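You operate a simulated robot arm through the tools that you are given. There is no shell and no other tool. Be economical: measure what you need, move in short steps, check, and stop when the job is done.

The job below is to be done with a simulated two-armed robot. You get a single attempt, and the scene is never put back.

## Task
Put two of the cloths from the top of the mix bench on the shelf under the mix bench. Then fetch the 125 arch from the top of the mix bench and set it on the shelf under the filling bench. Then put the funnel from the top of the mix bench on the sheet on the top of the green bench. Then take the sign labelled "hold" from the top of the mix bench and leave it on the top of the filling bench. Then put the silver scoop on the top of the cooling bench. Then close the dust drawer. Then push the bottom blue drawer shut. Then take the insert from the top of the blue bench and put it on the shelf under the packing table. Then open the top blue drawer, put the cylinder on the top of the blue bench away in the inside of the top blue drawer, then shut the drawer. The order counts. Set down upright: sign, insert.

The check looks at the end state, three seconds after you hand in, the way a careful person would. Anything else that was tipped, shoved, dropped, spilled or broken makes it a failure. Flat cloth is picked up by pressing the open fingertips on it (5 to 10 N) and closing them slowly along it; thin cloth reads only 2 to 8 mm in the jaws.

## Robot
Two 7-joint arms with fingered hands on one trunk, on a base that drives. Base frame: it is fixed to the floor where the robot stands at the start and does not move with it; the origin is under the middle of the robot, x ahead of it, y to its left, z up; the surface under the hand at the start is at about z = 0.85. Lengths are in m, angles in rad, forces in N, time in s.
The left shoulder is at the start at [0.071, 0.149, 1.16], the right one opposite. With the tool pointing down near the work surface each hand reaches from about 0.42 to 0.8 m from the robot's upright axis, wherever it stands, measured 20 degrees to its own side. Places, roughly: arch [0.5, -0.25, 1]; bottom blue drawer [6.9, 3.3, 0.2]; cloth (7x9x3 cm) [0.8, 0, 0.9]; cylinder [7.25, 4.75, 0.75]; dust drawer [3.1, 1.6, 0.2]; funnel (10x9x9 cm) [0.8, -0.2, 0.9]; insert [7, 4.75, 0.75]; inside of the top blue drawer [7.2, 3.3, 0.6]; sheet [-1.5, -3.25, 0.75]; shelf under the filling bench [1.7, 3.5, 0.3]; shelf under the mix bench [0.7, 0.4, 0.3]; shelf under the packing table [7.2, 6.8, 0.2]; sign [0.75, 1, 0.75]; silver scoop (20x6x5 cm) [0.8, 0.9, 0.9]; top blue drawer [7, 3.3, 0.6]; top of the cooling bench [3.2, -2.9, 0.8]; top of the filling bench [1.6, 3.5, 0.8]. Payload 3.6 kg a hand.
Tool frame (each hand has its own): the origin (TCP) lies between the finger pads and is the grasp point; the fingertips stand 0.025 m ahead of it; z points along the fingers, y is the line along which they close. Largest opening 0.088 m; the body of the gripper starts 0.029 m behind the TCP. The gripper is a hand of 4 fingers: y runs from the thumb to the fingers, the wrist lies at [-0.013, -0.097, -0.162] in the tool frame, and closing takes about 1.5 s.
Orientation is that of the tool frame in the base frame, as a unit quaternion [x, y, z, w]. With the fingers straight down and the wrist toward the robot, the tool's x, y and z point along [0, 1, 0], [1, 0, 0] and [0, 0, -1] of the base frame.

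## Interface
- The arms move only by the tool play_rows. It takes "left_targets", "right_targets" or both (then of equal length, played together; a hand with none holds still); each is a list of rows, each an object (a shift or turn left out is 0, a gripper value left out holds the last) with "delta_pos": the shift along the base's x, y, z in mm, a list of three; "dr": the turn, a rotation vector about the base's x, y, z in rad, a list of three. In form: [{"delta_pos": [tx, ty, tz], "dr": [rx, ry, rz]}, ...]. A call has 1 to 10 rows; each row is the pose to reach, as a shift and turn from the pose commanded when the call began. "left_jaw" and "right_jaw" are, for a hand that has rows, the gripper command, from -1 (shut) to 1 (fully open), values between in proportion, set as the call begins (left out, the last holds). A row lasts 0.2 s, in which the tool goes at most 0.05 m and 0.15 rad; a call with a longer step from one row to the next is refused whole, and so is a gripper value outside its range. Where a pose cannot be reached the arm comes as near as it can. A force on the tool above 40 N (or 10 N above the force at the start of the call, whichever is more), or a blocked arm, ends the call early, and 0.2 s more pass. Each finger travels about 0.045 m/s and halts on what it meets, pressing with about 25 N; the grip force reading is that of the motor and also rises with nothing between the fingers. The clock runs only during rows and for 0.2 s after the last one: add rows that repeat a pose to give the fingers time. The reply holds the time, the measured pose of the TCP, the force on the tool along the base axes, the opening and the grip force, in the units named above and with some noise, with the torque about the TCP (base axes, N m) and any sound that the robot's microphone picked up.
- Cameras (640 x 400 px; columns grow to the right, rows downward): "scene" is now at [0.1275, -0.0033, 1.3719]; the picture's right is [-0.04, -1.00, 0.00], its down [-0.74, 0.03, -0.67] and it looks along [0.67, -0.03, -0.74] (base axes); focal length 256 px, centre (320, 200). "left" rides on the left gripper at [-0.064, -0.083, -0.098] in its tool frame; the picture's right is [-0.62, -0.37, 0.69], its down [0.71, -0.63, 0.30] and it looks along [0.32, 0.68, 0.65] (tool axes); focal length 265 px, centre (320, 200). "right" rides on the right gripper at [0.064, -0.083, -0.098] in its tool frame; the picture's right is [-0.62, 0.37, -0.69], its down [-0.71, -0.63, 0.30] and it looks along [-0.32, 0.68, 0.65] (tool axes); focal length 265 px, centre (320, 200). There is no depth. A picture from a camera that has moved, and an enlarged one, comes with that camera's place and axes in the base frame and with its lens.
- camera(camera): a new picture of that camera. No time passes.
- lift_body(by): slides the trunk up (or, below 0, down) by that many m; the arms and the scene camera ride with it, the base frame stays. It gives what a move gives, with no picture.
- drive_base(legs): drives the robot by 1 to 6 legs, each [ahead, left, turn to the left] in m, m and rad, along the robot's own axes; the way and the turn of a leg run together, so that a leg with both is an arc; at most 1.5 m and 3.142 rad a leg. The arms and the cameras ride along, it lands a little off, and it stops where it bumps. It gives what a move gives.
- move_fingers(index, middle, ring, thumb_bend, thumb_turn, hand): sets how far each is bent, from 0 (flat) to 100 (curled in); at 30 the hand is open as for a grip, at 70 the pads meet at the TCP. One left out holds its place. A second passes; each finger stops where it meets its share of the squeeze, and holds until it gets a number again. A gripper value or a shape takes the hand back. It gives what a move gives, with no picture; readings hold the bend of each and the force on the fingers (four entries, about 0 where the hand has none), thumb and palm. thumb_turn goes from beside the hand (0) to across from the fingers (100), as for a grip.
- hand_shape(shape, hand): the hand has 4 fingers and takes this shape, open, in about a second: jaw (thumb against the fingers, like two jaws); tri (thumb and two fingers); tip (a fingertip pinch); poke (one finger out to press); point (the index stretched); flat (the hand flat); cup (the hand cupped); fist (a fist). The gripper value then closes the fingers along that shape, each until it touches; the sizes above hold for jaw. It gives what a move gives, with no picture.
- pan_tilt(pan, tilt): turns the head with the scene camera to pan (to the left, within 1.501 rad either way) and tilt (down, from -0.506 to 1.204), counted from straight ahead of the robot. It gives what a move gives.
- enlarge(camera, box): a new picture of the part [left, top, right, bottom] of that camera's present view, enlarged. No time passes.
- hand_in(): hands the job in; it is judged then, once.

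Go step by step. Nothing tells you exact positions but the pictures and the camera data: compare them with the known pose of the tool, close in by small moves and look again before you grip or let go. The budget is 525 turns and 302 pictures, counting those below and the enlarged ones. Unless the task says otherwise, let go and move clear before handing in, and close with one line.

The tools are called as a command line: name --argument value ..., lists and objects as JSON in quotes. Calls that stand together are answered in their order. play_rows: Moves the arms, as the interface text tells. Its arguments: {"type":"object","properties":{"left_targets":{"type":"array","items":{"type":"object","properties":{"delta_pos":{"type":"array","items":{"type":"number"}},"dr":{"type":"array","items":{"type":"number"}}}}},"left_jaw":{"type":"number"},"right_targets":{"type":"array","items":{"type":"object","properties":{"delta_pos":{"type":"array","items":{"type":"number"}},"dr":{"type":"array","items":{"type":"number"}}}}},"right_jaw":{"type":"number"}},"required":[]} The other tools are called the same way: lift_body (by) slides the trunk up or down; hand_shape (shape, hand) gives the hand a shape; move_fingers (index, middle, ring, thumb_bend, thumb_turn, hand) moves the fingers one by one; drive_base (legs) drives the base; pan_tilt (pan, tilt) turns the head that bears the scene camera; camera (camera) takes a picture; enlarge (camera, box) takes an enlarged picture of a part of a camera's view; hand_in () hands the job in.

At the start:

```text
time_s: 0.0
left_ee_pos: [0.4924, 0.1755, 1.1407]
left_tcp_rot: [0.706, 0.709, 0.0, 0.0]
left_wrist_force: [-0.4, -0.5, 0.4]
left_wrist_torque: [0.0, 0.0, -0.03]
left_finger_gap: 0.0879
left_grasp_force: 0.0
left_shape: jaw
left_bend: [30.0, 30.0, 30.0, 30.0, 98.0]
left_finger forces: [0.1, 0.0, 0.1, 0.0, 0.1, 0.0]
right_ee_pos: [0.5168, -0.1978, 1.1385]
right_tcp_rot: [0.706, 0.708, 0.0, 0.0]
right_wrist_force: [0.9, -0.4, 0.2]
right_wrist_torque: [-0.03, 0.03, -0.03]
right_finger_gap: 0.0874
right_grasp_force: 0.1
right_shape: jaw
right_bend: [30.0, 30.0, 30.0, 30.0, 98.0]
right_finger forces: [0.0, 0.1, 0.0, 0.0, 0.0, 0.0]
trunk travel left (down, up): [-0.65, 0.29]
robot x, y, heading: [-0.0022, 0.005, -0.002]
head pan, tilt: [-0.044, 0.833]
```

scene: 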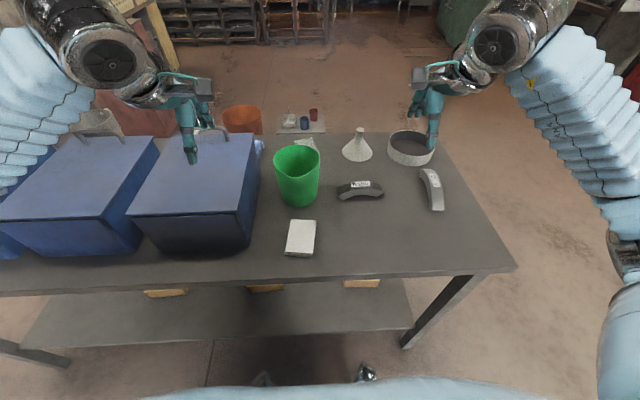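
right: 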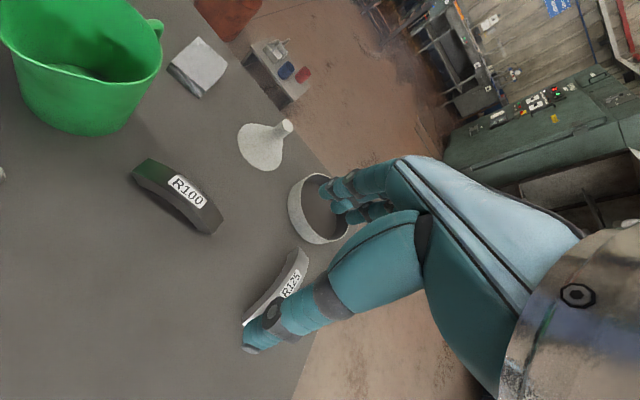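
left: 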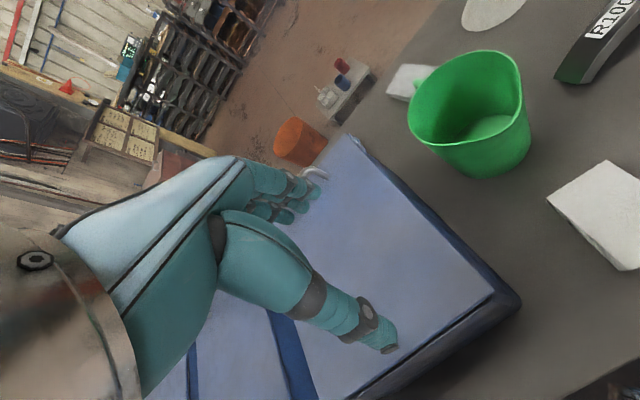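

The mix bench is ahead, with two cloth-like items, the funnel, two arches, a jug and lidded boxes on it. I'll look closer first.

enlarge --camera "scene" --box '[260, 100, 460, 270]'

pan_tilt --pan 0.9 --tilt 0.6

camera --camera "scene"

```text
2.35 times, centred on (360, 185) of scene
camera zoom: at [0.1275, -0.0033, 1.3719], right [-0.04, -1.0, 0.0], down [-0.74, 0.03, -0.67], along [0.67, -0.03, -0.74], focal length 601 px, centre (226, 235)
```

zoom: 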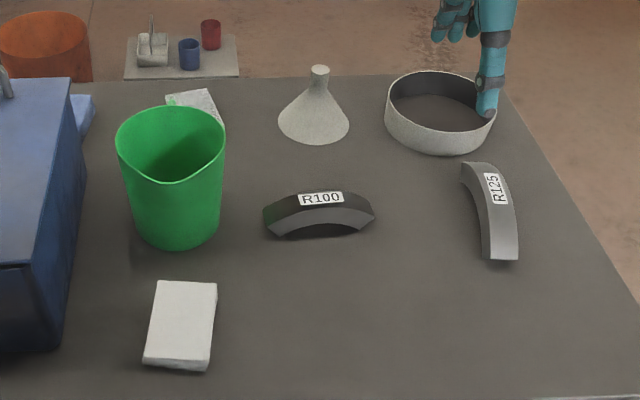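

```text
time_s: 1.2
left_ee_pos: [0.4928, 0.1761, 1.1414]
left_tcp_rot: [0.705, 0.709, 0.001, 0.0]
left_wrist_force: [-0.9, 0.0, -0.9]
left_wrist_torque: [-0.02, -0.01, 0.0]
left_finger_gap: 0.0875
left_grasp_force: 0.1
left_shape: jaw
left_bend: [30.0, 30.0, 30.0, 30.0, 98.0]
left_finger forces: [0.0, 0.1, 0.1, 0.0, 0.1, 0.0]
right_ee_pos: [0.517, -0.1985, 1.14]
right_tcp_rot: [0.706, 0.708, 0.001, 0.0]
right_wrist_force: [-1.0, 0.4, 0.1]
right_wrist_torque: [-0.01, 0.02, -0.03]
right_finger_gap: 0.0878
right_grasp_force: 0.1
right_shape: jaw
right_bend: [30.0, 30.0, 30.0, 30.0, 98.0]
right_finger forces: [0.0, 0.0, 0.0, 0.0, 0.0, 0.0]
trunk travel left (down, up): [-0.65, 0.29]
robot x, y, heading: [-0.0001, 0.0017, -0.0]
head pan, tilt: [0.901, 0.6]
```

```text
297 pictures are left
camera scene: at [0.1031, 0.0694, 1.3914], right [0.78, -0.62, 0.0], down [-0.35, -0.44, -0.82], along [0.51, 0.65, -0.57], focal length 256 px, centre (320, 200)
```

scene: 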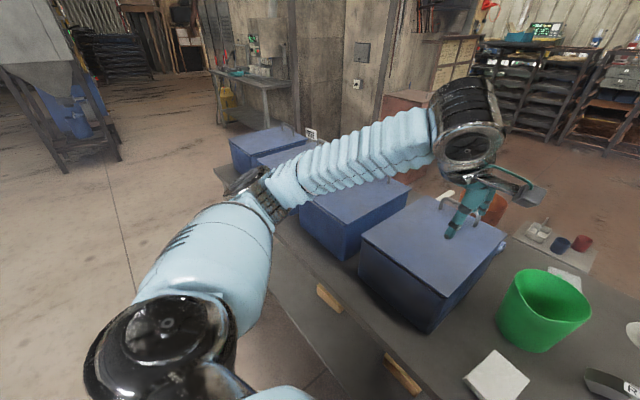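

Front cloth lies near (0.468, 0.026), long side roughly along x, so I'll turn the right hand so it closes along y and bring it above. The left hand moves out of the way.

play_rows --right_targets '[{"delta_pos": [-5, 22, 0], "dr": [0, 0, 0.145]}, {"delta_pos": [-10, 45, 0], "dr": [0, 0, 0.29]}, {"delta_pos": [-15, 67, 0], "dr": [0, 0, 0.43]}, {"delta_pos": [-20, 90, 0], "dr": [0, 0, 0.57]}, {"delta_pos": [-25, 112, 0], "dr": [0, 0, 0.71]}, {"delta_pos": [-30, 134, -10], "dr": [0, 0, 0.85]}, {"delta_pos": [-35, 157, -30], "dr": [0, 0, 0.99]}, {"delta_pos": [-40, 180, -50], "dr": [0, 0, 1.13]}, {"delta_pos": [-45, 202, -70], "dr": [0, 0, 1.27]}, {"delta_pos": [-49, 224, -80], "dr": [0, 0, 1.42]}]' --left_targets '[{"delta_pos": [0, 30, 30]}, {"delta_pos": [0, 60, 60]}, {"delta_pos": [0, 100, 80]}, {"delta_pos": [0, 130, 80]}, {"delta_pos": [0, 130, 80]}, {"delta_pos": [0, 130, 80]}, {"delta_pos": [0, 130, 80]}, {"delta_pos": [0, 130, 80]}, {"delta_pos": [0, 130, 80]}, {"delta_pos": [0, 130, 80]}]' --right_jaw 1

pan_tilt --pan 0 --tilt 0.9

camera --camera "scene"

camera --camera "right"

```text
time_s: 3.4
left_ee_pos: [0.492, 0.3083, 1.2207]
left_tcp_rot: [0.707, 0.707, -0.001, 0.0]
left_wrist_force: [-0.2, 0.2, -0.3]
left_wrist_torque: [0.0, 0.0, 0.05]
left_finger_gap: 0.0877
left_grasp_force: 0.1
left_shape: jaw
left_bend: [30.0, 30.0, 30.0, 30.0, 98.0]
left_finger forces: [0.0, 0.0, 0.1, 0.0, 0.0, 0.1]
right_ee_pos: [0.4062, 0.0203, 1.0827]
right_tcp_rot: [0.158, 0.987, 0.0, 0.023]
right_wrist_force: [-0.6, 0.8, -0.3]
right_wrist_torque: [-0.03, -0.01, -0.02]
right_finger_gap: 0.0879
right_grasp_force: 0.0
right_shape: jaw
right_bend: [30.0, 30.0, 30.0, 30.0, 97.0]
right_finger forces: [0.0, 0.0, 0.0, 0.0, 0.0, 0.0]
right hand out of reach, approached as far as the arm can: row 8, 9, 10
trunk travel left (down, up): [-0.65, 0.29]
robot x, y, heading: [-0.0019, 0.0011, -0.0]
head pan, tilt: [0.901, 0.6]
```

```text
time_s: 4.6
left_ee_pos: [0.4924, 0.3075, 1.2208]
left_tcp_rot: [0.706, 0.709, -0.001, 0.001]
left_wrist_force: [-0.5, -0.6, -1.1]
left_wrist_torque: [-0.02, -0.02, 0.0]
left_finger_gap: 0.0877
left_grasp_force: 0.0
left_shape: jaw
left_bend: [30.0, 30.0, 30.0, 30.0, 98.0]
left_finger forces: [0.0, 0.1, 0.1, 0.0, 0.0, 0.0]
right_ee_pos: [0.4066, 0.0183, 1.0831]
right_tcp_rot: [0.16, 0.987, 0.001, 0.022]
right_wrist_force: [0.5, -0.1, -0.7]
right_wrist_torque: [-0.03, 0.04, -0.01]
right_finger_gap: 0.0878
right_grasp_force: 0.1
right_shape: jaw
right_bend: [30.0, 30.0, 30.0, 30.0, 97.0]
right_finger forces: [0.0, 0.0, 0.1, 0.0, 0.0, 0.0]
trunk travel left (down, up): [-0.65, 0.29]
robot x, y, heading: [-0.0023, 0.003, -0.0]
head pan, tilt: [0.0, 0.901]
```

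```text
296 pictures are left
camera scene: at [0.1236, 0.0014, 1.3667], right [0.0, -1.0, 0.0], down [-0.78, 0.0, -0.62], along [0.62, 0.0, -0.78], focal length 256 px, centre (320, 200)
```

scene: 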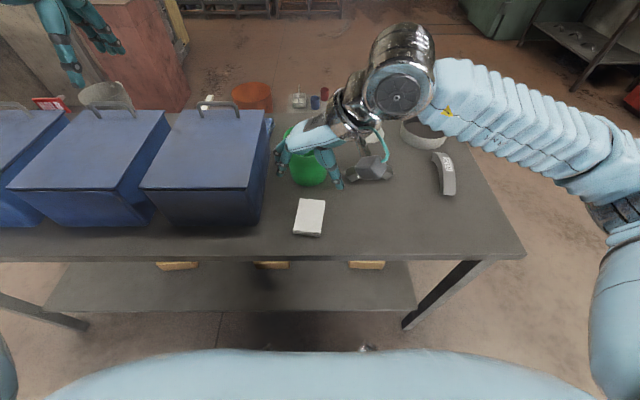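

```text
295 pictures are left
camera right: at [0.3158, -0.0405, 1.178], right [0.67, 0.16, 0.72], down [0.49, -0.82, -0.28], along [0.55, 0.54, -0.63], focal length 265 px, centre (320, 200)
```

right: 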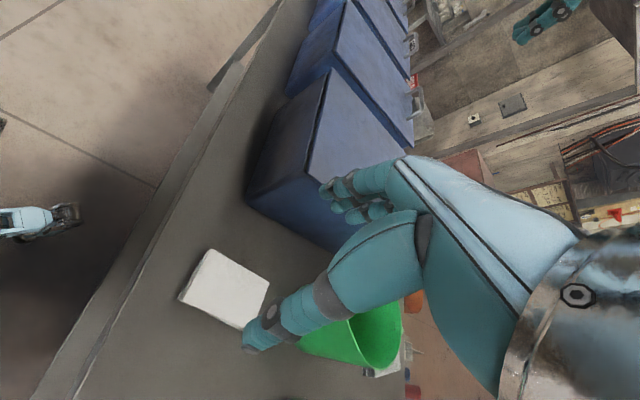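

The turned pose is at the edge of reach here. I'll lift the right hand, then drive the base left and slightly back so the cloth lies on the right hand's own side.

play_rows --right_targets '[{"delta_pos": [0, -30, 30]}, {"delta_pos": [0, -60, 60]}, {"delta_pos": [0, -100, 80]}, {"delta_pos": [0, -140, 80]}, {"delta_pos": [0, -180, 80]}, {"delta_pos": [0, -210, 80]}]'

drive_base --legs '[[-0.05, 0.2, 0]]'

```text
time_s: 6.0
left_ee_pos: [0.4884, 0.3018, 1.2235]
left_tcp_rot: [0.706, 0.708, 0.002, -0.001]
left_wrist_force: [0.8, -0.9, 0.5]
left_wrist_torque: [0.04, -0.02, -0.03]
left_finger_gap: 0.0878
left_grasp_force: 0.0
left_shape: jaw
left_bend: [30.0, 30.0, 30.0, 30.0, 98.0]
left_finger forces: [0.0, 0.0, 0.0, 0.0, 0.0, 0.0]
right_ee_pos: [0.3137, -0.1628, 1.1923]
right_tcp_rot: [0.167, 0.986, 0.008, 0.015]
right_wrist_force: [-1.0, -0.7, -0.4]
right_wrist_torque: [0.03, -0.04, 0.02]
right_finger_gap: 0.0883
right_grasp_force: 0.0
right_shape: jaw
right_bend: [30.0, 30.0, 30.0, 30.0, 98.0]
right_finger forces: [0.1, 0.0, 0.1, 0.0, 0.0, 0.0]
right hand out of reach, approached as far as the arm can: row 1, 2, 3, 4, 5, 6
trunk travel left (down, up): [-0.65, 0.29]
robot x, y, heading: [0.0004, -0.0021, -0.001]
head pan, tilt: [0.0, 0.901]
```

```text
time_s: 9.2
left_ee_pos: [0.4418, 0.5015, 1.2226]
left_tcp_rot: [0.707, 0.707, 0.0, 0.0]
left_wrist_force: [0.0, -1.0, 0.4]
left_wrist_torque: [-0.01, 0.01, 0.03]
left_finger_gap: 0.0876
left_grasp_force: 0.0
left_shape: jaw
left_bend: [30.0, 30.0, 30.0, 30.0, 98.0]
left_finger forces: [0.1, 0.0, 0.1, 0.0, 0.0, 0.1]
right_ee_pos: [0.266, 0.0377, 1.1921]
right_tcp_rot: [0.17, 0.985, 0.008, 0.014]
right_wrist_force: [-0.8, -0.4, 0.6]
right_wrist_torque: [0.0, 0.0, -0.01]
right_finger_gap: 0.0881
right_grasp_force: 0.0
right_shape: jaw
right_bend: [30.0, 30.0, 30.0, 30.0, 98.0]
right_finger forces: [0.0, 0.1, 0.0, 0.1, 0.1, 0.1]
trunk travel left (down, up): [-0.65, 0.29]
robot x, y, heading: [-0.0502, 0.197, -0.001]
head pan, tilt: [0.0, 0.901]
```

The sideways wrist pose is poorly reachable. I'll undo most of the hand turn and instead turn the base so the cloth comes to the hand.

play_rows --right_targets '[{"delta_pos": [15, -10, 0], "dr": [0, 0, -0.13]}, {"delta_pos": [30, -20, 0], "dr": [0, 0, -0.27]}, {"delta_pos": [45, -30, 0], "dr": [0, 0, -0.4]}, {"delta_pos": [60, -40, 0], "dr": [0, 0, -0.54]}, {"delta_pos": [80, -50, 0], "dr": [0, 0, -0.67]}, {"delta_pos": [100, -60, 0], "dr": [0, 0, -0.8]}, {"delta_pos": [100, -60, 0], "dr": [0, 0, -0.8]}]'

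drive_base --legs '[[0.0, -0.43, 0], [0, 0, 0.8]]'

camera --camera "scene"

```text
time_s: 10.8
left_ee_pos: [0.4416, 0.5022, 1.2225]
left_tcp_rot: [0.707, 0.708, 0.0, 0.0]
left_wrist_force: [-0.7, 0.1, -0.2]
left_wrist_torque: [0.0, -0.01, -0.01]
left_finger_gap: 0.0877
left_grasp_force: 0.0
left_shape: jaw
left_bend: [30.0, 30.0, 30.0, 30.0, 98.0]
left_finger forces: [0.0, 0.1, 0.0, 0.0, 0.0, 0.0]
right_ee_pos: [0.3669, -0.0222, 1.1923]
right_tcp_rot: [0.541, 0.841, 0.001, 0.016]
right_wrist_force: [0.0, 0.1, 0.4]
right_wrist_torque: [0.03, 0.03, 0.03]
right_finger_gap: 0.0881
right_grasp_force: 0.2
right_shape: jaw
right_bend: [30.0, 30.0, 30.0, 30.0, 98.0]
right_finger forces: [0.0, 0.1, 0.0, 0.0, 0.0, 0.1]
trunk travel left (down, up): [-0.65, 0.29]
robot x, y, heading: [-0.0527, 0.1993, -0.002]
head pan, tilt: [0.0, 0.901]
```

```text
time_s: 22.0
left_ee_pos: [0.0777, 0.3317, 1.2221]
left_tcp_rot: [0.376, 0.927, 0.0, 0.0]
left_wrist_force: [-0.9, 0.1, 0.3]
left_wrist_torque: [-0.03, -0.02, 0.0]
left_finger_gap: 0.0878
left_grasp_force: 0.0
left_shape: jaw
left_bend: [30.0, 30.0, 30.0, 30.0, 98.0]
left_finger forces: [0.0, 0.1, 0.0, 0.0, 0.0, 0.0]
right_ee_pos: [0.3976, -0.0886, 1.1922]
right_tcp_rot: [0.171, 0.985, 0.007, 0.014]
right_wrist_force: [-0.7, 0.8, 0.4]
right_wrist_torque: [-0.01, -0.01, -0.02]
right_finger_gap: 0.0879
right_grasp_force: 0.0
right_shape: jaw
right_bend: [30.0, 30.0, 30.0, 30.0, 98.0]
right_finger forces: [0.1, 0.0, 0.0, 0.0, 0.0, 0.1]
trunk travel left (down, up): [-0.65, 0.29]
robot x, y, heading: [-0.0513, -0.2315, 0.799]
head pan, tilt: [0.0, 0.901]
```

```text
294 pictures are left
camera scene: at [0.0339, -0.1428, 1.3668], right [0.72, -0.7, 0.0], down [-0.55, -0.56, -0.62], along [0.43, 0.45, -0.78], focal length 256 px, centre (320, 200)
```

scene: 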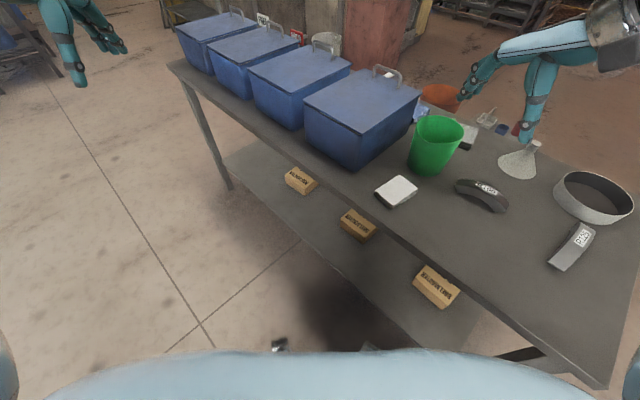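

Now the cloth (0.469, 0.028) should be in easy reach of the right hand. Moving above it.

play_rows --right_targets '[{"delta_pos": [18, 30, 0], "dr": [0, 0, 0.05]}, {"delta_pos": [36, 60, -30], "dr": [0, 0, 0.1]}, {"delta_pos": [54, 90, -60], "dr": [0, 0, 0.15]}, {"delta_pos": [71, 117, -100], "dr": [0, 0, 0.19]}, {"delta_pos": [71, 117, -150], "dr": [0, 0, 0.19]}, {"delta_pos": [71, 117, -190], "dr": [0, 0, 0.19]}]' --right_jaw 1

camera --camera "scene"

camera --camera "right"

```text
refused: row 4 steps farther than a row can; nothing moved
```

```text
293 pictures are left
camera scene: at [0.0339, -0.1428, 1.3668], right [0.72, -0.7, 0.0], down [-0.55, -0.56, -0.62], along [0.43, 0.45, -0.78], focal length 256 px, centre (320, 200)
```

scene: 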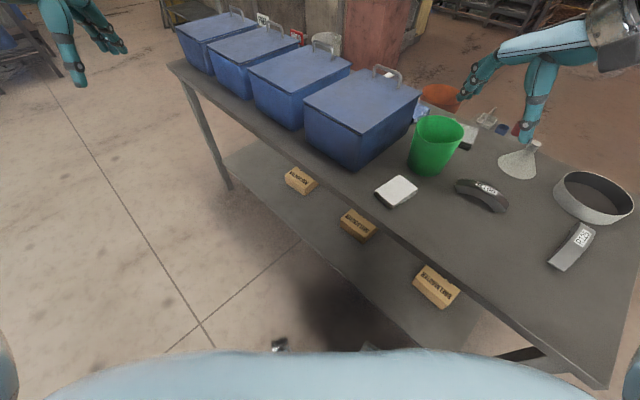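

```text
292 pictures are left
camera right: at [0.3059, -0.1472, 1.2882], right [0.69, 0.13, 0.71], down [0.47, -0.83, -0.3], along [0.56, 0.54, -0.63], focal length 265 px, centre (320, 200)
```

right: 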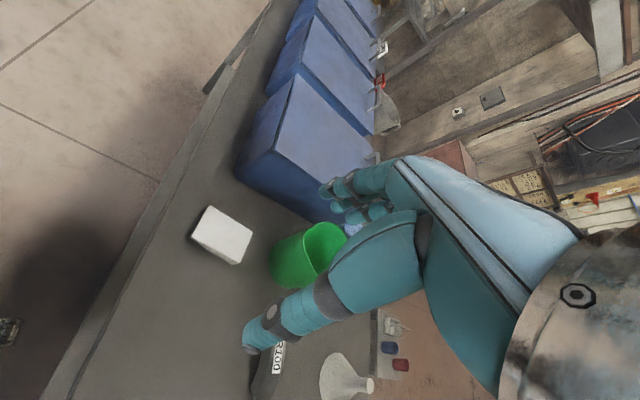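

One step was too long; replaying with shorter steps.

play_rows --right_targets '[{"delta_pos": [18, 30, 0], "dr": [0, 0, 0.05]}, {"delta_pos": [36, 60, -20], "dr": [0, 0, 0.1]}, {"delta_pos": [54, 90, -45], "dr": [0, 0, 0.15]}, {"delta_pos": [71, 117, -75], "dr": [0, 0, 0.19]}, {"delta_pos": [71, 117, -120], "dr": [0, 0, 0.19]}, {"delta_pos": [71, 117, -165], "dr": [0, 0, 0.19]}, {"delta_pos": [71, 117, -190], "dr": [0, 0, 0.19]}]' --right_jaw 1

camera --camera "right"

enlarge --camera "scene" --box '[300, 100, 500, 260]'

```text
time_s: 23.6
left_ee_pos: [0.0764, 0.3312, 1.2218]
left_tcp_rot: [0.377, 0.926, 0.0, 0.0]
left_wrist_force: [0.1, 0.3, -0.6]
left_wrist_torque: [0.01, -0.03, 0.0]
left_finger_gap: 0.0877
left_grasp_force: 0.1
left_shape: jaw
left_bend: [30.0, 30.0, 30.0, 30.0, 98.0]
left_finger forces: [0.1, 0.1, 0.0, 0.1, 0.0, 0.0]
right_ee_pos: [0.4696, 0.0269, 1.0025]
right_tcp_rot: [0.078, 0.997, 0.009, 0.012]
right_wrist_force: [0.0, 0.7, 0.0]
right_wrist_torque: [0.01, 0.01, 0.01]
right_finger_gap: 0.0881
right_grasp_force: 0.0
right_shape: jaw
right_bend: [30.0, 30.0, 30.0, 30.0, 98.0]
right_finger forces: [0.0, 0.0, 0.0, 0.0, 0.1, 0.0]
trunk travel left (down, up): [-0.65, 0.29]
robot x, y, heading: [-0.052, -0.2324, 0.799]
head pan, tilt: [0.0, 0.901]
```

```text
291 pictures are left
camera right: at [0.3903, -0.0466, 1.0987], right [0.65, 0.26, 0.71], down [0.62, -0.73, -0.3], along [0.44, 0.64, -0.63], focal length 265 px, centre (320, 200)
```

right: 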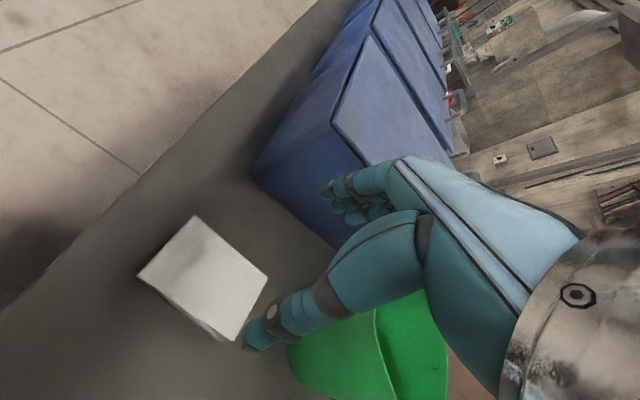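

```text
2.50 times, centred on (400, 180) of scene
camera zoom: at [0.0338, -0.1428, 1.3668], right [0.72, -0.7, 0.0], down [-0.55, -0.56, -0.62], along [0.43, 0.45, -0.78], focal length 639 px, centre (120, 250)
```

zoom: 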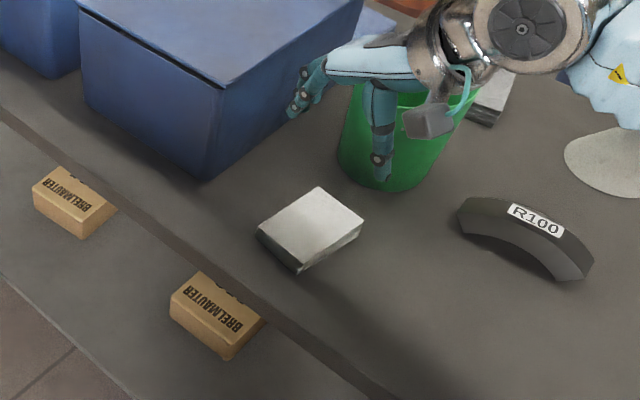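

The estimates agree: cloth centre about (0.466, 0.025). Descending around it.

play_rows --right_targets '[{"delta_pos": [-3, -2, -40]}, {"delta_pos": [-3, -2, -80]}, {"delta_pos": [-3, -2, -95]}, {"delta_pos": [-3, -2, -95]}]'

camera --camera "right"

enlarge --camera "scene" --box '[330, 120, 490, 240]'

```text
time_s: 24.6
left_ee_pos: [0.0769, 0.3306, 1.2219]
left_tcp_rot: [0.377, 0.926, 0.0, 0.0]
left_wrist_force: [-0.2, 0.7, 0.9]
left_wrist_torque: [0.01, 0.04, 0.02]
left_finger_gap: 0.0874
left_grasp_force: 0.0
left_shape: jaw
left_bend: [30.0, 30.0, 30.0, 30.0, 98.0]
left_finger forces: [0.0, 0.1, 0.1, 0.0, 0.1, 0.1]
right_ee_pos: [0.4675, 0.0265, 0.9066]
right_tcp_rot: [0.077, 0.997, 0.009, 0.012]
right_wrist_force: [0.1, 0.6, 0.6]
right_wrist_torque: [0.0, -0.04, -0.03]
right_finger_gap: 0.0878
right_grasp_force: 0.1
right_shape: jaw
right_bend: [30.0, 30.0, 30.0, 30.0, 98.0]
right_finger forces: [0.0, 0.0, 0.0, 0.1, 0.0, 0.0]
trunk travel left (down, up): [-0.65, 0.29]
robot x, y, heading: [-0.0479, -0.2301, 0.799]
head pan, tilt: [0.0, 0.901]
```

```text
289 pictures are left
camera right: at [0.3883, -0.0472, 1.0024], right [0.65, 0.26, 0.71], down [0.62, -0.73, -0.3], along [0.44, 0.63, -0.63], focal length 265 px, centre (320, 200)
```

right: 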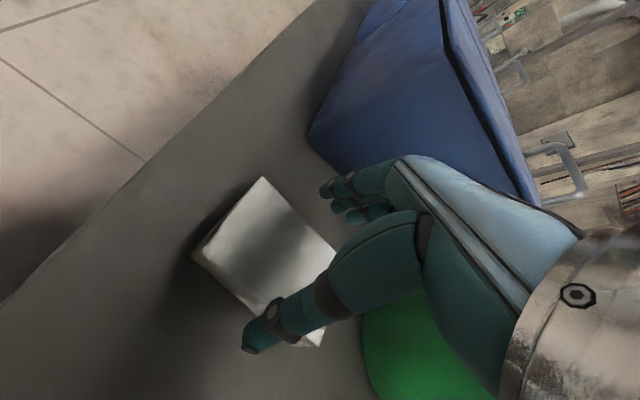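

```text
3.33 times, centred on (410, 180) of scene
camera zoom: at [0.0353, -0.1421, 1.3666], right [0.72, -0.7, 0.0], down [-0.55, -0.56, -0.62], along [0.43, 0.44, -0.78], focal length 852 px, centre (20, 267)
```

zoom: 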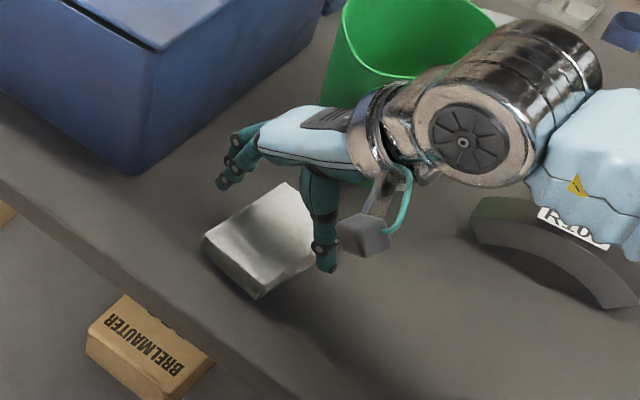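

Alignment looks fine within a few mm. Going down in small steps and checking force.

play_rows --right_targets '[{"delta_pos": [0, -4, -8]}, {"delta_pos": [0, -4, -16]}, {"delta_pos": [0, -4, -24]}, {"delta_pos": [0, -4, -28]}, {"delta_pos": [0, -4, -28]}]'

camera --camera "right"

```text
time_s: 25.8
left_ee_pos: [0.077, 0.3317, 1.2211]
left_tcp_rot: [0.376, 0.927, 0.001, 0.0]
left_wrist_force: [-0.3, 0.0, -0.6]
left_wrist_torque: [0.02, 0.01, 0.0]
left_finger_gap: 0.0879
left_grasp_force: 0.2
left_shape: jaw
left_bend: [30.0, 30.0, 30.0, 30.0, 98.0]
left_finger forces: [0.1, 0.1, 0.0, 0.0, 0.0, 0.0]
right_ee_pos: [0.4662, 0.0238, 0.879]
right_tcp_rot: [0.077, 0.997, 0.009, 0.012]
right_wrist_force: [-0.7, 0.5, -0.1]
right_wrist_torque: [0.02, 0.01, 0.02]
right_finger_gap: 0.0882
right_grasp_force: 0.0
right_shape: jaw
right_bend: [30.0, 30.0, 30.0, 30.0, 98.0]
right_finger forces: [0.1, 0.0, 0.1, 0.0, 0.1, 0.1]
trunk travel left (down, up): [-0.65, 0.29]
robot x, y, heading: [-0.0512, -0.2337, 0.795]
head pan, tilt: [0.0, 0.901]
```

```text
287 pictures are left
camera right: at [0.3873, -0.0515, 0.9748], right [0.65, 0.26, 0.71], down [0.62, -0.73, -0.3], along [0.44, 0.63, -0.63], focal length 265 px, centre (320, 200)
```

right: 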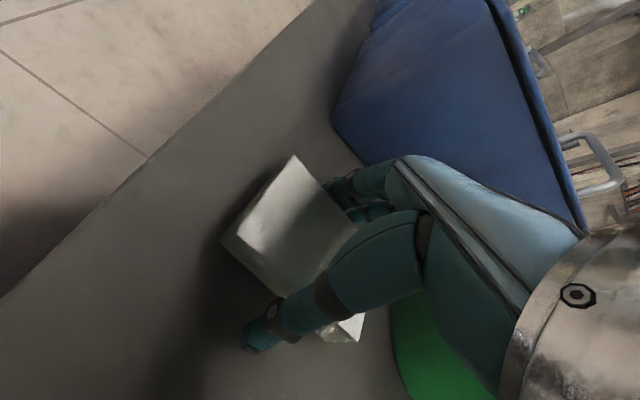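

Fingers straddle the cloth without contact. Closing.

play_rows --right_targets '[{}, {}, {}, {}, {}, {}, {}, {}, {}, {}]' --right_jaw -1

play_rows --right_targets '[{"delta_pos": [0, 0, 20]}, {"delta_pos": [0, 0, 40]}, {"delta_pos": [0, 0, 60]}, {"delta_pos": [0, 0, 60]}]'

camera --camera "right"

```text
time_s: 28.0
left_ee_pos: [0.0768, 0.3315, 1.2208]
left_tcp_rot: [0.376, 0.926, 0.001, -0.001]
left_wrist_force: [-0.4, 0.0, 0.3]
left_wrist_torque: [0.02, 0.0, -0.01]
left_finger_gap: 0.0877
left_grasp_force: 0.1
left_shape: jaw
left_bend: [30.0, 30.0, 30.0, 30.0, 98.0]
left_finger forces: [0.0, 0.1, 0.0, 0.1, 0.0, 0.0]
right_ee_pos: [0.4658, 0.023, 0.8787]
right_tcp_rot: [0.078, 0.997, 0.008, 0.013]
right_wrist_force: [0.8, 0.0, 0.4]
right_wrist_torque: [0.02, -0.04, 0.01]
right_finger_gap: 0.0552
right_grasp_force: 25.2
right_shape: jaw
right_bend: [74.0, 42.0, 39.0, 59.0, 99.0]
right_finger forces: [12.7, 6.9, 3.2, 0.0, 22.8, 0.0]
trunk travel left (down, up): [-0.65, 0.29]
robot x, y, heading: [-0.052, -0.2308, 0.798]
head pan, tilt: [0.0, 0.901]
```

```text
time_s: 29.0
left_ee_pos: [0.0768, 0.3314, 1.2209]
left_tcp_rot: [0.376, 0.927, 0.0, 0.0]
left_wrist_force: [-0.2, 0.6, -0.9]
left_wrist_torque: [0.01, 0.0, 0.04]
left_finger_gap: 0.0878
left_grasp_force: 0.0
left_shape: jaw
left_bend: [30.0, 30.0, 30.0, 30.0, 98.0]
left_finger forces: [0.0, 0.0, 0.0, 0.0, 0.0, 0.0]
right_ee_pos: [0.466, 0.0216, 0.9398]
right_tcp_rot: [0.077, 0.997, 0.009, 0.012]
right_wrist_force: [-0.2, 0.4, -0.5]
right_wrist_torque: [-0.01, -0.01, 0.0]
right_finger_gap: 0.055
right_grasp_force: 24.7
right_shape: jaw
right_bend: [74.0, 42.0, 39.0, 59.0, 99.0]
right_finger forces: [12.6, 7.0, 3.1, 0.1, 22.7, 0.1]
trunk travel left (down, up): [-0.65, 0.29]
robot x, y, heading: [-0.0493, -0.2309, 0.802]
head pan, tilt: [0.0, 0.901]
```

```text
286 pictures are left
camera right: at [0.3872, -0.0519, 1.035], right [0.65, 0.26, 0.71], down [0.62, -0.73, -0.3], along [0.44, 0.63, -0.63], focal length 265 px, centre (320, 200)
```

right: 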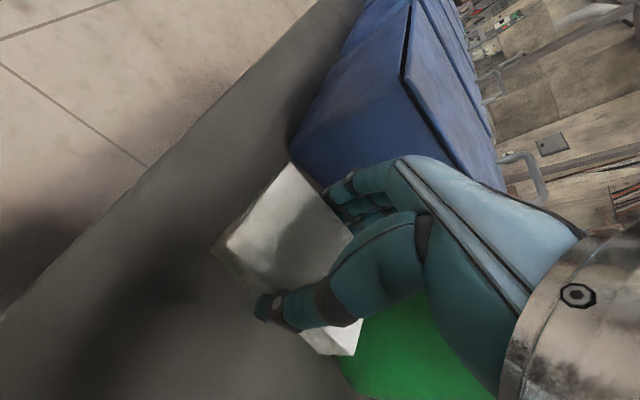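

Cloth 1 is held. I'll lift it, back off, face the bench and then lower the trunk to reach the front strip of the shelf (between the wooden blocks).

play_rows --right_targets '[{"delta_pos": [0, 0, 45]}, {"delta_pos": [0, 0, 90]}, {"delta_pos": [0, 0, 135]}, {"delta_pos": [0, 0, 160]}]'

drive_base --legs '[[-0.5, 0, 0], [0, 0, -0.8], [0, 0.78, 0]]'

```text
time_s: 30.0
left_ee_pos: [0.0765, 0.3317, 1.2216]
left_tcp_rot: [0.377, 0.926, -0.001, 0.0]
left_wrist_force: [0.2, 0.8, 0.9]
left_wrist_torque: [0.04, 0.02, -0.01]
left_finger_gap: 0.0875
left_grasp_force: 0.1
left_shape: jaw
left_bend: [30.0, 30.0, 30.0, 30.0, 98.0]
left_finger forces: [0.1, 0.1, 0.1, 0.0, 0.1, 0.1]
right_ee_pos: [0.4664, 0.0225, 1.0989]
right_tcp_rot: [0.077, 0.997, 0.009, 0.012]
right_wrist_force: [-0.1, -0.1, -0.7]
right_wrist_torque: [0.05, -0.01, 0.01]
right_finger_gap: 0.0551
right_grasp_force: 24.8
right_shape: jaw
right_bend: [74.0, 42.0, 39.0, 59.0, 99.0]
right_finger forces: [12.7, 7.0, 3.2, 0.0, 22.8, 0.1]
trunk travel left (down, up): [-0.65, 0.29]
robot x, y, heading: [-0.0534, -0.2314, 0.797]
head pan, tilt: [0.0, 0.901]
```

```text
time_s: 51.9
left_ee_pos: [0.0934, 0.4851, 1.222]
left_tcp_rot: [0.707, 0.707, 0.0, 0.0]
left_wrist_force: [-0.6, 0.0, 0.2]
left_wrist_torque: [0.01, 0.03, -0.02]
left_finger_gap: 0.0876
left_grasp_force: 0.1
left_shape: jaw
left_bend: [30.0, 30.0, 30.0, 30.0, 98.0]
left_finger forces: [0.1, 0.0, 0.0, 0.0, 0.0, 0.1]
right_ee_pos: [0.143, -0.008, 1.0971]
right_tcp_rot: [0.458, 0.889, 0.003, 0.015]
right_wrist_force: [0.1, -0.1, -0.1]
right_wrist_torque: [0.04, 0.01, 0.0]
right_finger_gap: 0.0551
right_grasp_force: 24.7
right_shape: jaw
right_bend: [74.0, 42.0, 39.0, 59.0, 99.0]
right_finger forces: [12.8, 6.9, 3.1, 0.0, 22.8, 0.1]
trunk travel left (down, up): [-0.65, 0.29]
robot x, y, heading: [-0.4019, 0.1867, 0.002]
head pan, tilt: [0.0, 0.901]
```

Now lower the trunk, and bring the left hand down so neither catches the bench top.

lift_body --by -0.55

play_rows --left_targets '[{"delta_pos": [0, 0, -45]}, {"delta_pos": [0, 0, -90]}, {"delta_pos": [0, 0, -135]}, {"delta_pos": [0, 0, -180]}, {"delta_pos": [0, 0, -200]}, {"delta_pos": [0, 0, -200]}]' --right_targets '[{"delta_pos": [0, 0, -45]}, {"delta_pos": [0, 0, -90]}, {"delta_pos": [0, 0, -130]}, {"delta_pos": [0, 0, -130]}, {"delta_pos": [0, 0, -130]}, {"delta_pos": [0, 0, -130]}]'

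pan_tilt --pan 0 --tilt 0.5

camera --camera "scene"

camera --camera "right"

```text
refused: -0.55 is not a number from -0.4 to 0.4
```

```text
time_s: 53.3
left_ee_pos: [0.0929, 0.487, 1.0212]
left_tcp_rot: [0.708, 0.707, 0.001, 0.001]
left_wrist_force: [0.0, 0.1, 0.0]
left_wrist_torque: [-0.01, -0.01, 0.01]
left_finger_gap: 0.0879
left_grasp_force: 0.1
left_shape: jaw
left_bend: [30.0, 30.0, 30.0, 30.0, 98.0]
left_finger forces: [0.1, 0.0, 0.0, 0.0, 0.0, 0.0]
right_ee_pos: [0.143, -0.0076, 0.9672]
right_tcp_rot: [0.458, 0.889, 0.002, 0.015]
right_wrist_force: [-0.6, 0.0, -1.1]
right_wrist_torque: [-0.01, 0.02, 0.01]
right_finger_gap: 0.0551
right_grasp_force: 24.7
right_shape: jaw
right_bend: [74.0, 42.0, 39.0, 59.0, 99.0]
right_finger forces: [12.8, 6.8, 3.1, 0.0, 22.7, 0.1]
trunk travel left (down, up): [-0.65, 0.29]
robot x, y, heading: [-0.4001, 0.1835, -0.002]
head pan, tilt: [0.0, 0.901]
```

```text
time_s: 54.2
left_ee_pos: [0.0941, 0.4869, 1.0218]
left_tcp_rot: [0.707, 0.707, 0.0, 0.001]
left_wrist_force: [0.0, 0.1, -0.7]
left_wrist_torque: [-0.04, 0.02, -0.04]
left_finger_gap: 0.0877
left_grasp_force: 0.1
left_shape: jaw
left_bend: [30.0, 30.0, 30.0, 30.0, 98.0]
left_finger forces: [0.0, 0.0, 0.1, 0.1, 0.1, 0.1]
right_ee_pos: [0.1442, -0.0076, 0.9662]
right_tcp_rot: [0.459, 0.888, 0.003, 0.015]
right_wrist_force: [-0.8, -1.4, 0.1]
right_wrist_torque: [0.01, -0.02, 0.01]
right_finger_gap: 0.0549
right_grasp_force: 25.3
right_shape: jaw
right_bend: [74.0, 42.0, 39.0, 59.0, 99.0]
right_finger forces: [12.6, 6.8, 3.0, 0.1, 22.7, 0.0]
trunk travel left (down, up): [-0.65, 0.29]
robot x, y, heading: [-0.3999, 0.1822, 0.001]
head pan, tilt: [0.0, 0.499]
```

```text
285 pictures are left
camera scene: at [-0.2608, 0.1846, 1.4005], right [0.0, -1.0, 0.0], down [-0.48, 0.0, -0.88], along [0.88, 0.0, -0.48], focal length 256 px, centre (320, 200)
```

scene: 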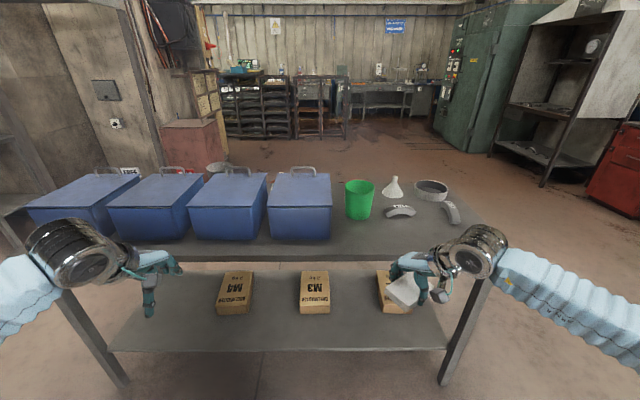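

```text
284 pictures are left
camera right: at [0.0352, -0.0027, 1.0628], right [0.64, -0.29, 0.71], down [-0.09, -0.95, -0.3], along [0.76, 0.13, -0.63], focal length 265 px, centre (320, 200)
```

right: 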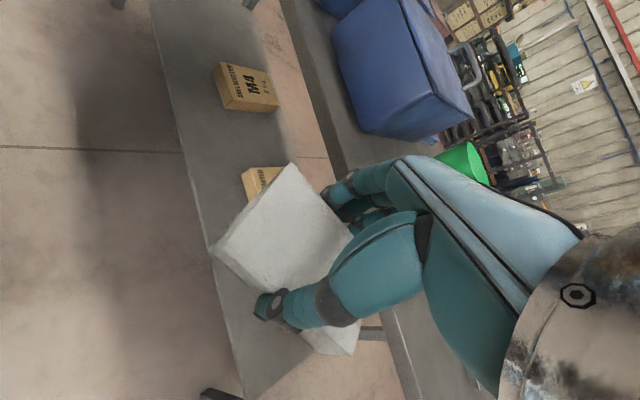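

The fastener boxes stand at x≈0.7, so the shelf strip x 0.42–0.62 is free. Lowering in two steps.

lift_body --by -0.4

lift_body --by -0.12

camera --camera "scene"

```text
time_s: 58.0
left_ee_pos: [0.0938, 0.4868, 0.622]
left_tcp_rot: [0.707, 0.707, -0.001, 0.0]
left_wrist_force: [-0.4, 1.3, 0.0]
left_wrist_torque: [0.02, -0.04, -0.01]
left_finger_gap: 0.0873
left_grasp_force: 0.1
left_shape: jaw
left_bend: [30.0, 30.0, 30.0, 30.0, 98.0]
left_finger forces: [0.0, 0.1, 0.1, 0.0, 0.0, 0.0]
right_ee_pos: [0.141, -0.0065, 0.5664]
right_tcp_rot: [0.46, 0.888, 0.002, 0.015]
right_wrist_force: [0.0, -1.0, -0.8]
right_wrist_torque: [-0.01, 0.01, 0.0]
right_finger_gap: 0.055
right_grasp_force: 25.1
right_shape: jaw
right_bend: [74.0, 42.0, 39.0, 59.0, 99.0]
right_finger forces: [12.7, 6.9, 3.1, 0.0, 22.7, 0.0]
trunk travel left (down, up): [-0.25, 0.69]
robot x, y, heading: [-0.4003, 0.1834, 0.003]
head pan, tilt: [0.0, 0.499]
```

```text
time_s: 59.5
left_ee_pos: [0.0917, 0.4875, 0.5031]
left_tcp_rot: [0.708, 0.706, 0.0, 0.0]
left_wrist_force: [0.1, 0.4, -0.7]
left_wrist_torque: [0.05, 0.0, -0.01]
left_finger_gap: 0.0879
left_grasp_force: 0.1
left_shape: jaw
left_bend: [30.0, 30.0, 30.0, 30.0, 98.0]
left_finger forces: [0.1, 0.0, 0.1, 0.0, 0.0, 0.0]
right_ee_pos: [0.1431, -0.0082, 0.4464]
right_tcp_rot: [0.459, 0.888, 0.002, 0.015]
right_wrist_force: [0.1, -0.3, -0.9]
right_wrist_torque: [-0.02, -0.03, 0.0]
right_finger_gap: 0.055
right_grasp_force: 25.1
right_shape: jaw
right_bend: [74.0, 42.0, 39.0, 59.0, 99.0]
right_finger forces: [12.8, 6.9, 3.1, 0.0, 22.7, 0.0]
trunk travel left (down, up): [-0.13, 0.81]
robot x, y, heading: [-0.3982, 0.1841, -0.002]
head pan, tilt: [0.0, 0.499]
```

```text
283 pictures are left
camera scene: at [-0.2612, 0.1846, 0.8806], right [0.0, -1.0, 0.0], down [-0.48, 0.0, -0.88], along [0.88, 0.0, -0.48], focal length 256 px, centre (320, 200)
```

scene: 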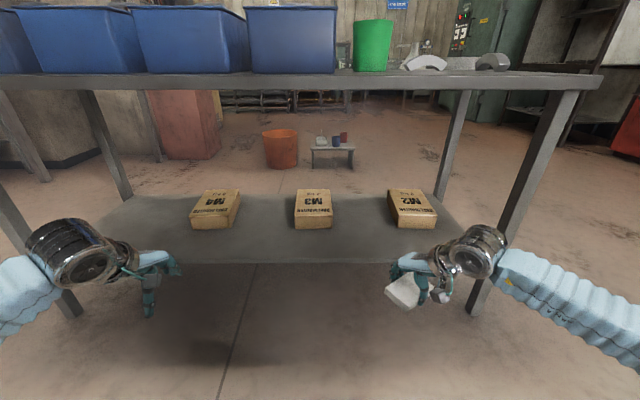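

Clear to go in. Driving forward 0.34 m.

drive_base --legs '[[0.34, 0, 0]]'

camera --camera "scene"

camera --camera "right"

```text
time_s: 64.4
left_ee_pos: [0.4342, 0.4878, 0.5022]
left_tcp_rot: [0.707, 0.708, 0.0, 0.0]
left_wrist_force: [-1.3, -0.4, 0.3]
left_wrist_torque: [0.04, 0.04, -0.03]
left_finger_gap: 0.0877
left_grasp_force: 0.1
left_shape: jaw
left_bend: [30.0, 30.0, 30.0, 30.0, 98.0]
left_finger forces: [0.1, 0.0, 0.1, 0.0, 0.0, 0.0]
right_ee_pos: [0.4843, -0.007, 0.4464]
right_tcp_rot: [0.46, 0.888, 0.003, 0.015]
right_wrist_force: [0.2, 0.3, -1.1]
right_wrist_torque: [0.01, 0.02, 0.0]
right_finger_gap: 0.0548
right_grasp_force: 25.2
right_shape: jaw
right_bend: [74.0, 42.0, 39.0, 59.0, 99.0]
right_finger forces: [12.7, 7.0, 3.1, 0.1, 22.7, 0.0]
trunk travel left (down, up): [-0.13, 0.81]
robot x, y, heading: [-0.0565, 0.1847, 0.001]
head pan, tilt: [0.0, 0.499]
```

```text
282 pictures are left
camera scene: at [0.082, 0.185, 0.8806], right [0.0, -1.0, 0.0], down [-0.48, 0.0, -0.88], along [0.88, 0.0, -0.48], focal length 256 px, centre (320, 200)
```

scene: 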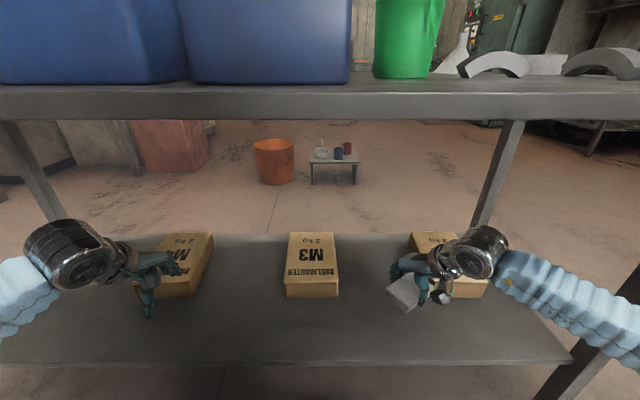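

```text
281 pictures are left
camera right: at [0.3767, -0.0022, 0.5427], right [0.64, -0.29, 0.71], down [-0.09, -0.95, -0.3], along [0.76, 0.13, -0.63], focal length 265 px, centre (320, 200)
```

right: 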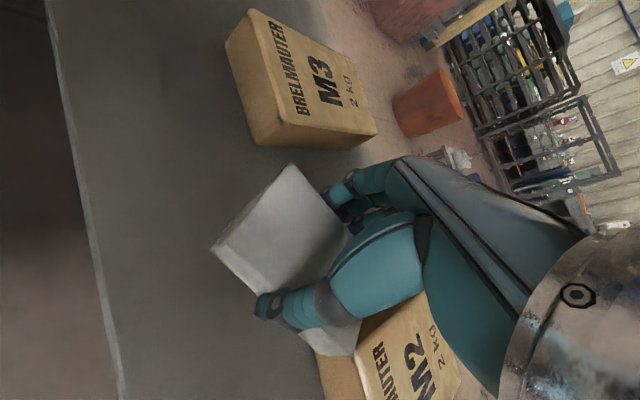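

Position is good: in front of and between boxes M2 and M3. Lowering to the shelf.

play_rows --right_targets '[{"delta_pos": [0, 0, -40]}, {"delta_pos": [0, 0, -80]}, {"delta_pos": [0, 0, -95]}, {"delta_pos": [0, 0, -102]}, {"delta_pos": [0, 0, -107]}, {"delta_pos": [0, 0, -112]}]'

camera --camera "right"

enlarge --camera "scene" --box '[340, 210, 540, 370]'

```text
time_s: 65.8
left_ee_pos: [0.4333, 0.4876, 0.5018]
left_tcp_rot: [0.707, 0.707, 0.0, 0.0]
left_wrist_force: [0.0, -0.5, 0.1]
left_wrist_torque: [-0.03, 0.02, 0.0]
left_finger_gap: 0.0876
left_grasp_force: 0.0
left_shape: jaw
left_bend: [30.0, 30.0, 30.0, 30.0, 98.0]
left_finger forces: [0.1, 0.0, 0.1, 0.0, 0.1, 0.0]
right_ee_pos: [0.484, -0.0072, 0.3337]
right_tcp_rot: [0.458, 0.889, 0.002, 0.015]
right_wrist_force: [0.0, -0.3, -0.2]
right_wrist_torque: [0.04, 0.02, -0.01]
right_finger_gap: 0.0549
right_grasp_force: 25.3
right_shape: jaw
right_bend: [74.0, 42.0, 39.0, 59.0, 99.0]
right_finger forces: [12.7, 7.0, 3.1, 0.0, 22.7, 0.0]
trunk travel left (down, up): [-0.13, 0.81]
robot x, y, heading: [-0.0571, 0.1866, 0.003]
head pan, tilt: [0.0, 0.499]
```

```text
280 pictures are left
camera right: at [0.3769, -0.0024, 0.4305], right [0.64, -0.29, 0.71], down [-0.09, -0.95, -0.3], along [0.76, 0.13, -0.63], focal length 265 px, centre (320, 200)
```

right: 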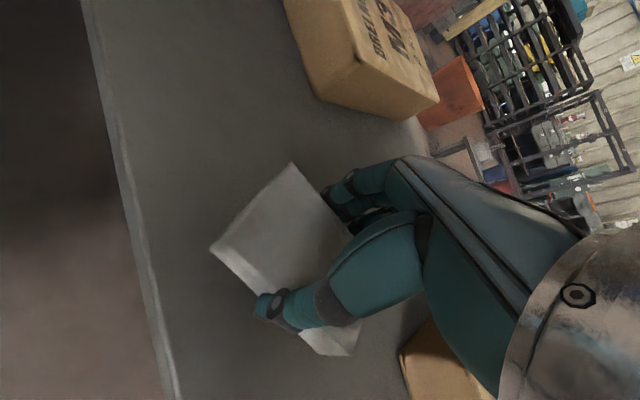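

```text
2.50 times, centred on (440, 290) of scene
camera zoom: at [0.082, 0.1849, 0.8806], right [0.0, -1.0, 0.0], down [-0.48, 0.0, -0.88], along [0.88, 0.0, -0.48], focal length 639 px, centre (20, -25)
```

zoom: 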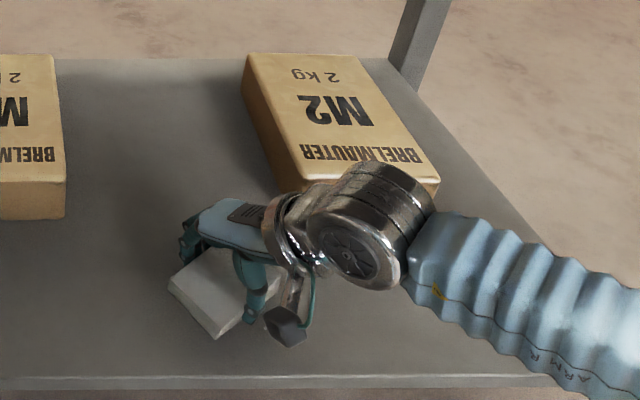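

No contact yet; continuing down gently.

play_rows --right_targets '[{"delta_pos": [0, 0, -5]}, {"delta_pos": [0, 0, -10]}, {"delta_pos": [0, 0, -15]}, {"delta_pos": [0, 0, -20]}]'

enlarge --camera "scene" --box '[340, 210, 540, 370]'

```text
time_s: 66.8
left_ee_pos: [0.4332, 0.4878, 0.502]
left_tcp_rot: [0.707, 0.707, 0.0, 0.0]
left_wrist_force: [0.4, 0.2, 0.0]
left_wrist_torque: [-0.02, 0.0, -0.01]
left_finger_gap: 0.0878
left_grasp_force: 0.0
left_shape: jaw
left_bend: [30.0, 30.0, 30.0, 30.0, 98.0]
left_finger forces: [0.1, 0.0, 0.0, 0.0, 0.1, 0.1]
right_ee_pos: [0.4846, -0.0069, 0.315]
right_tcp_rot: [0.459, 0.888, 0.002, 0.014]
right_wrist_force: [-0.7, -0.9, -0.7]
right_wrist_torque: [0.0, -0.08, 0.02]
right_finger_gap: 0.0552
right_grasp_force: 24.9
right_shape: jaw
right_bend: [74.0, 42.0, 39.0, 59.0, 99.0]
right_finger forces: [12.7, 7.0, 3.2, 0.1, 22.8, 0.0]
trunk travel left (down, up): [-0.13, 0.81]
robot x, y, heading: [-0.059, 0.1847, 0.001]
head pan, tilt: [0.0, 0.499]
```

```text
2.50 times, centred on (440, 290) of scene
camera zoom: at [0.082, 0.1849, 0.8806], right [0.0, -1.0, 0.0], down [-0.48, 0.0, -0.88], along [0.88, 0.0, -0.48], focal length 639 px, centre (20, -25)
```

zoom: 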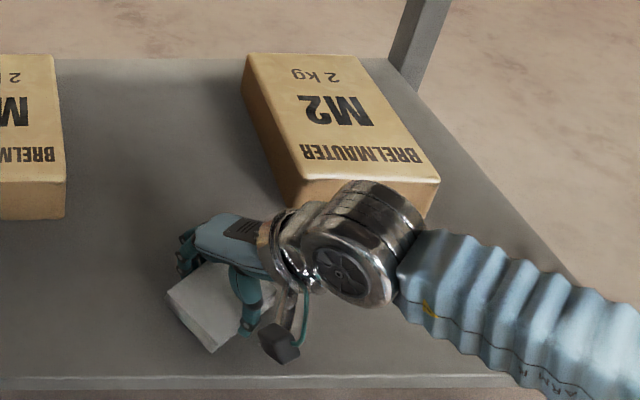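

play_rows --right_targets '[{"delta_pos": [0, 0, -4]}, {"delta_pos": [0, 0, -8]}, {"delta_pos": [0, 0, -12]}, {"delta_pos": [0, 0, -16]}, {"delta_pos": [0, 0, -20]}, {"delta_pos": [0, 0, -24]}]'

enlarge --camera "scene" --box '[340, 210, 540, 370]'

```text
time_s: 68.0
left_ee_pos: [0.4334, 0.4878, 0.5026]
left_tcp_rot: [0.706, 0.708, 0.001, 0.001]
left_wrist_force: [-0.2, 0.0, 0.6]
left_wrist_torque: [0.0, -0.02, -0.03]
left_finger_gap: 0.0875
left_grasp_force: 0.0
left_shape: jaw
left_bend: [30.0, 30.0, 30.0, 30.0, 98.0]
left_finger forces: [0.0, 0.0, 0.0, 0.0, 0.0, 0.0]
right_ee_pos: [0.4905, -0.0048, 0.3072]
right_tcp_rot: [0.459, 0.888, 0.013, 0.023]
right_wrist_force: [-1.0, -1.4, 17.1]
right_wrist_torque: [-0.27, 0.4, -0.01]
right_finger_gap: 0.0524
right_grasp_force: 24.4
right_shape: jaw
right_bend: [74.0, 44.0, 41.0, 59.0, 98.0]
right_finger forces: [12.9, 6.3, 3.8, 0.1, 25.2, 0.1]
trunk travel left (down, up): [-0.13, 0.81]
robot x, y, heading: [-0.0564, 0.1859, 0.002]
head pan, tilt: [0.0, 0.499]
stopped in row 6 (right hand): the force on the tool passed its limit at 43 N (the readings are from after the stop); the commanded pose is now the measured one
```

```text
2.50 times, centred on (440, 290) of scene
camera zoom: at [0.081, 0.1853, 0.8806], right [0.0, -1.0, 0.0], down [-0.48, 0.0, -0.88], along [0.88, 0.0, -0.48], focal length 639 px, centre (20, -25)
```

zoom: 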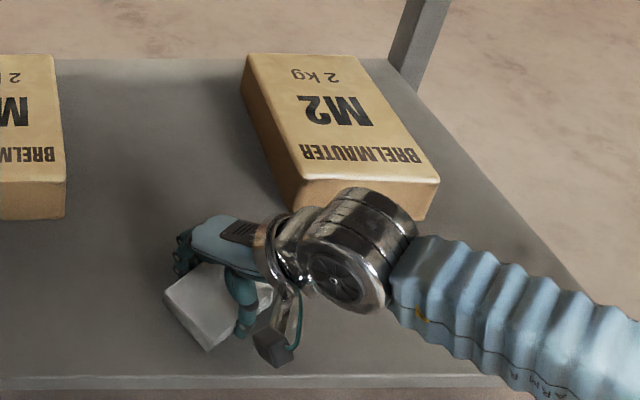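

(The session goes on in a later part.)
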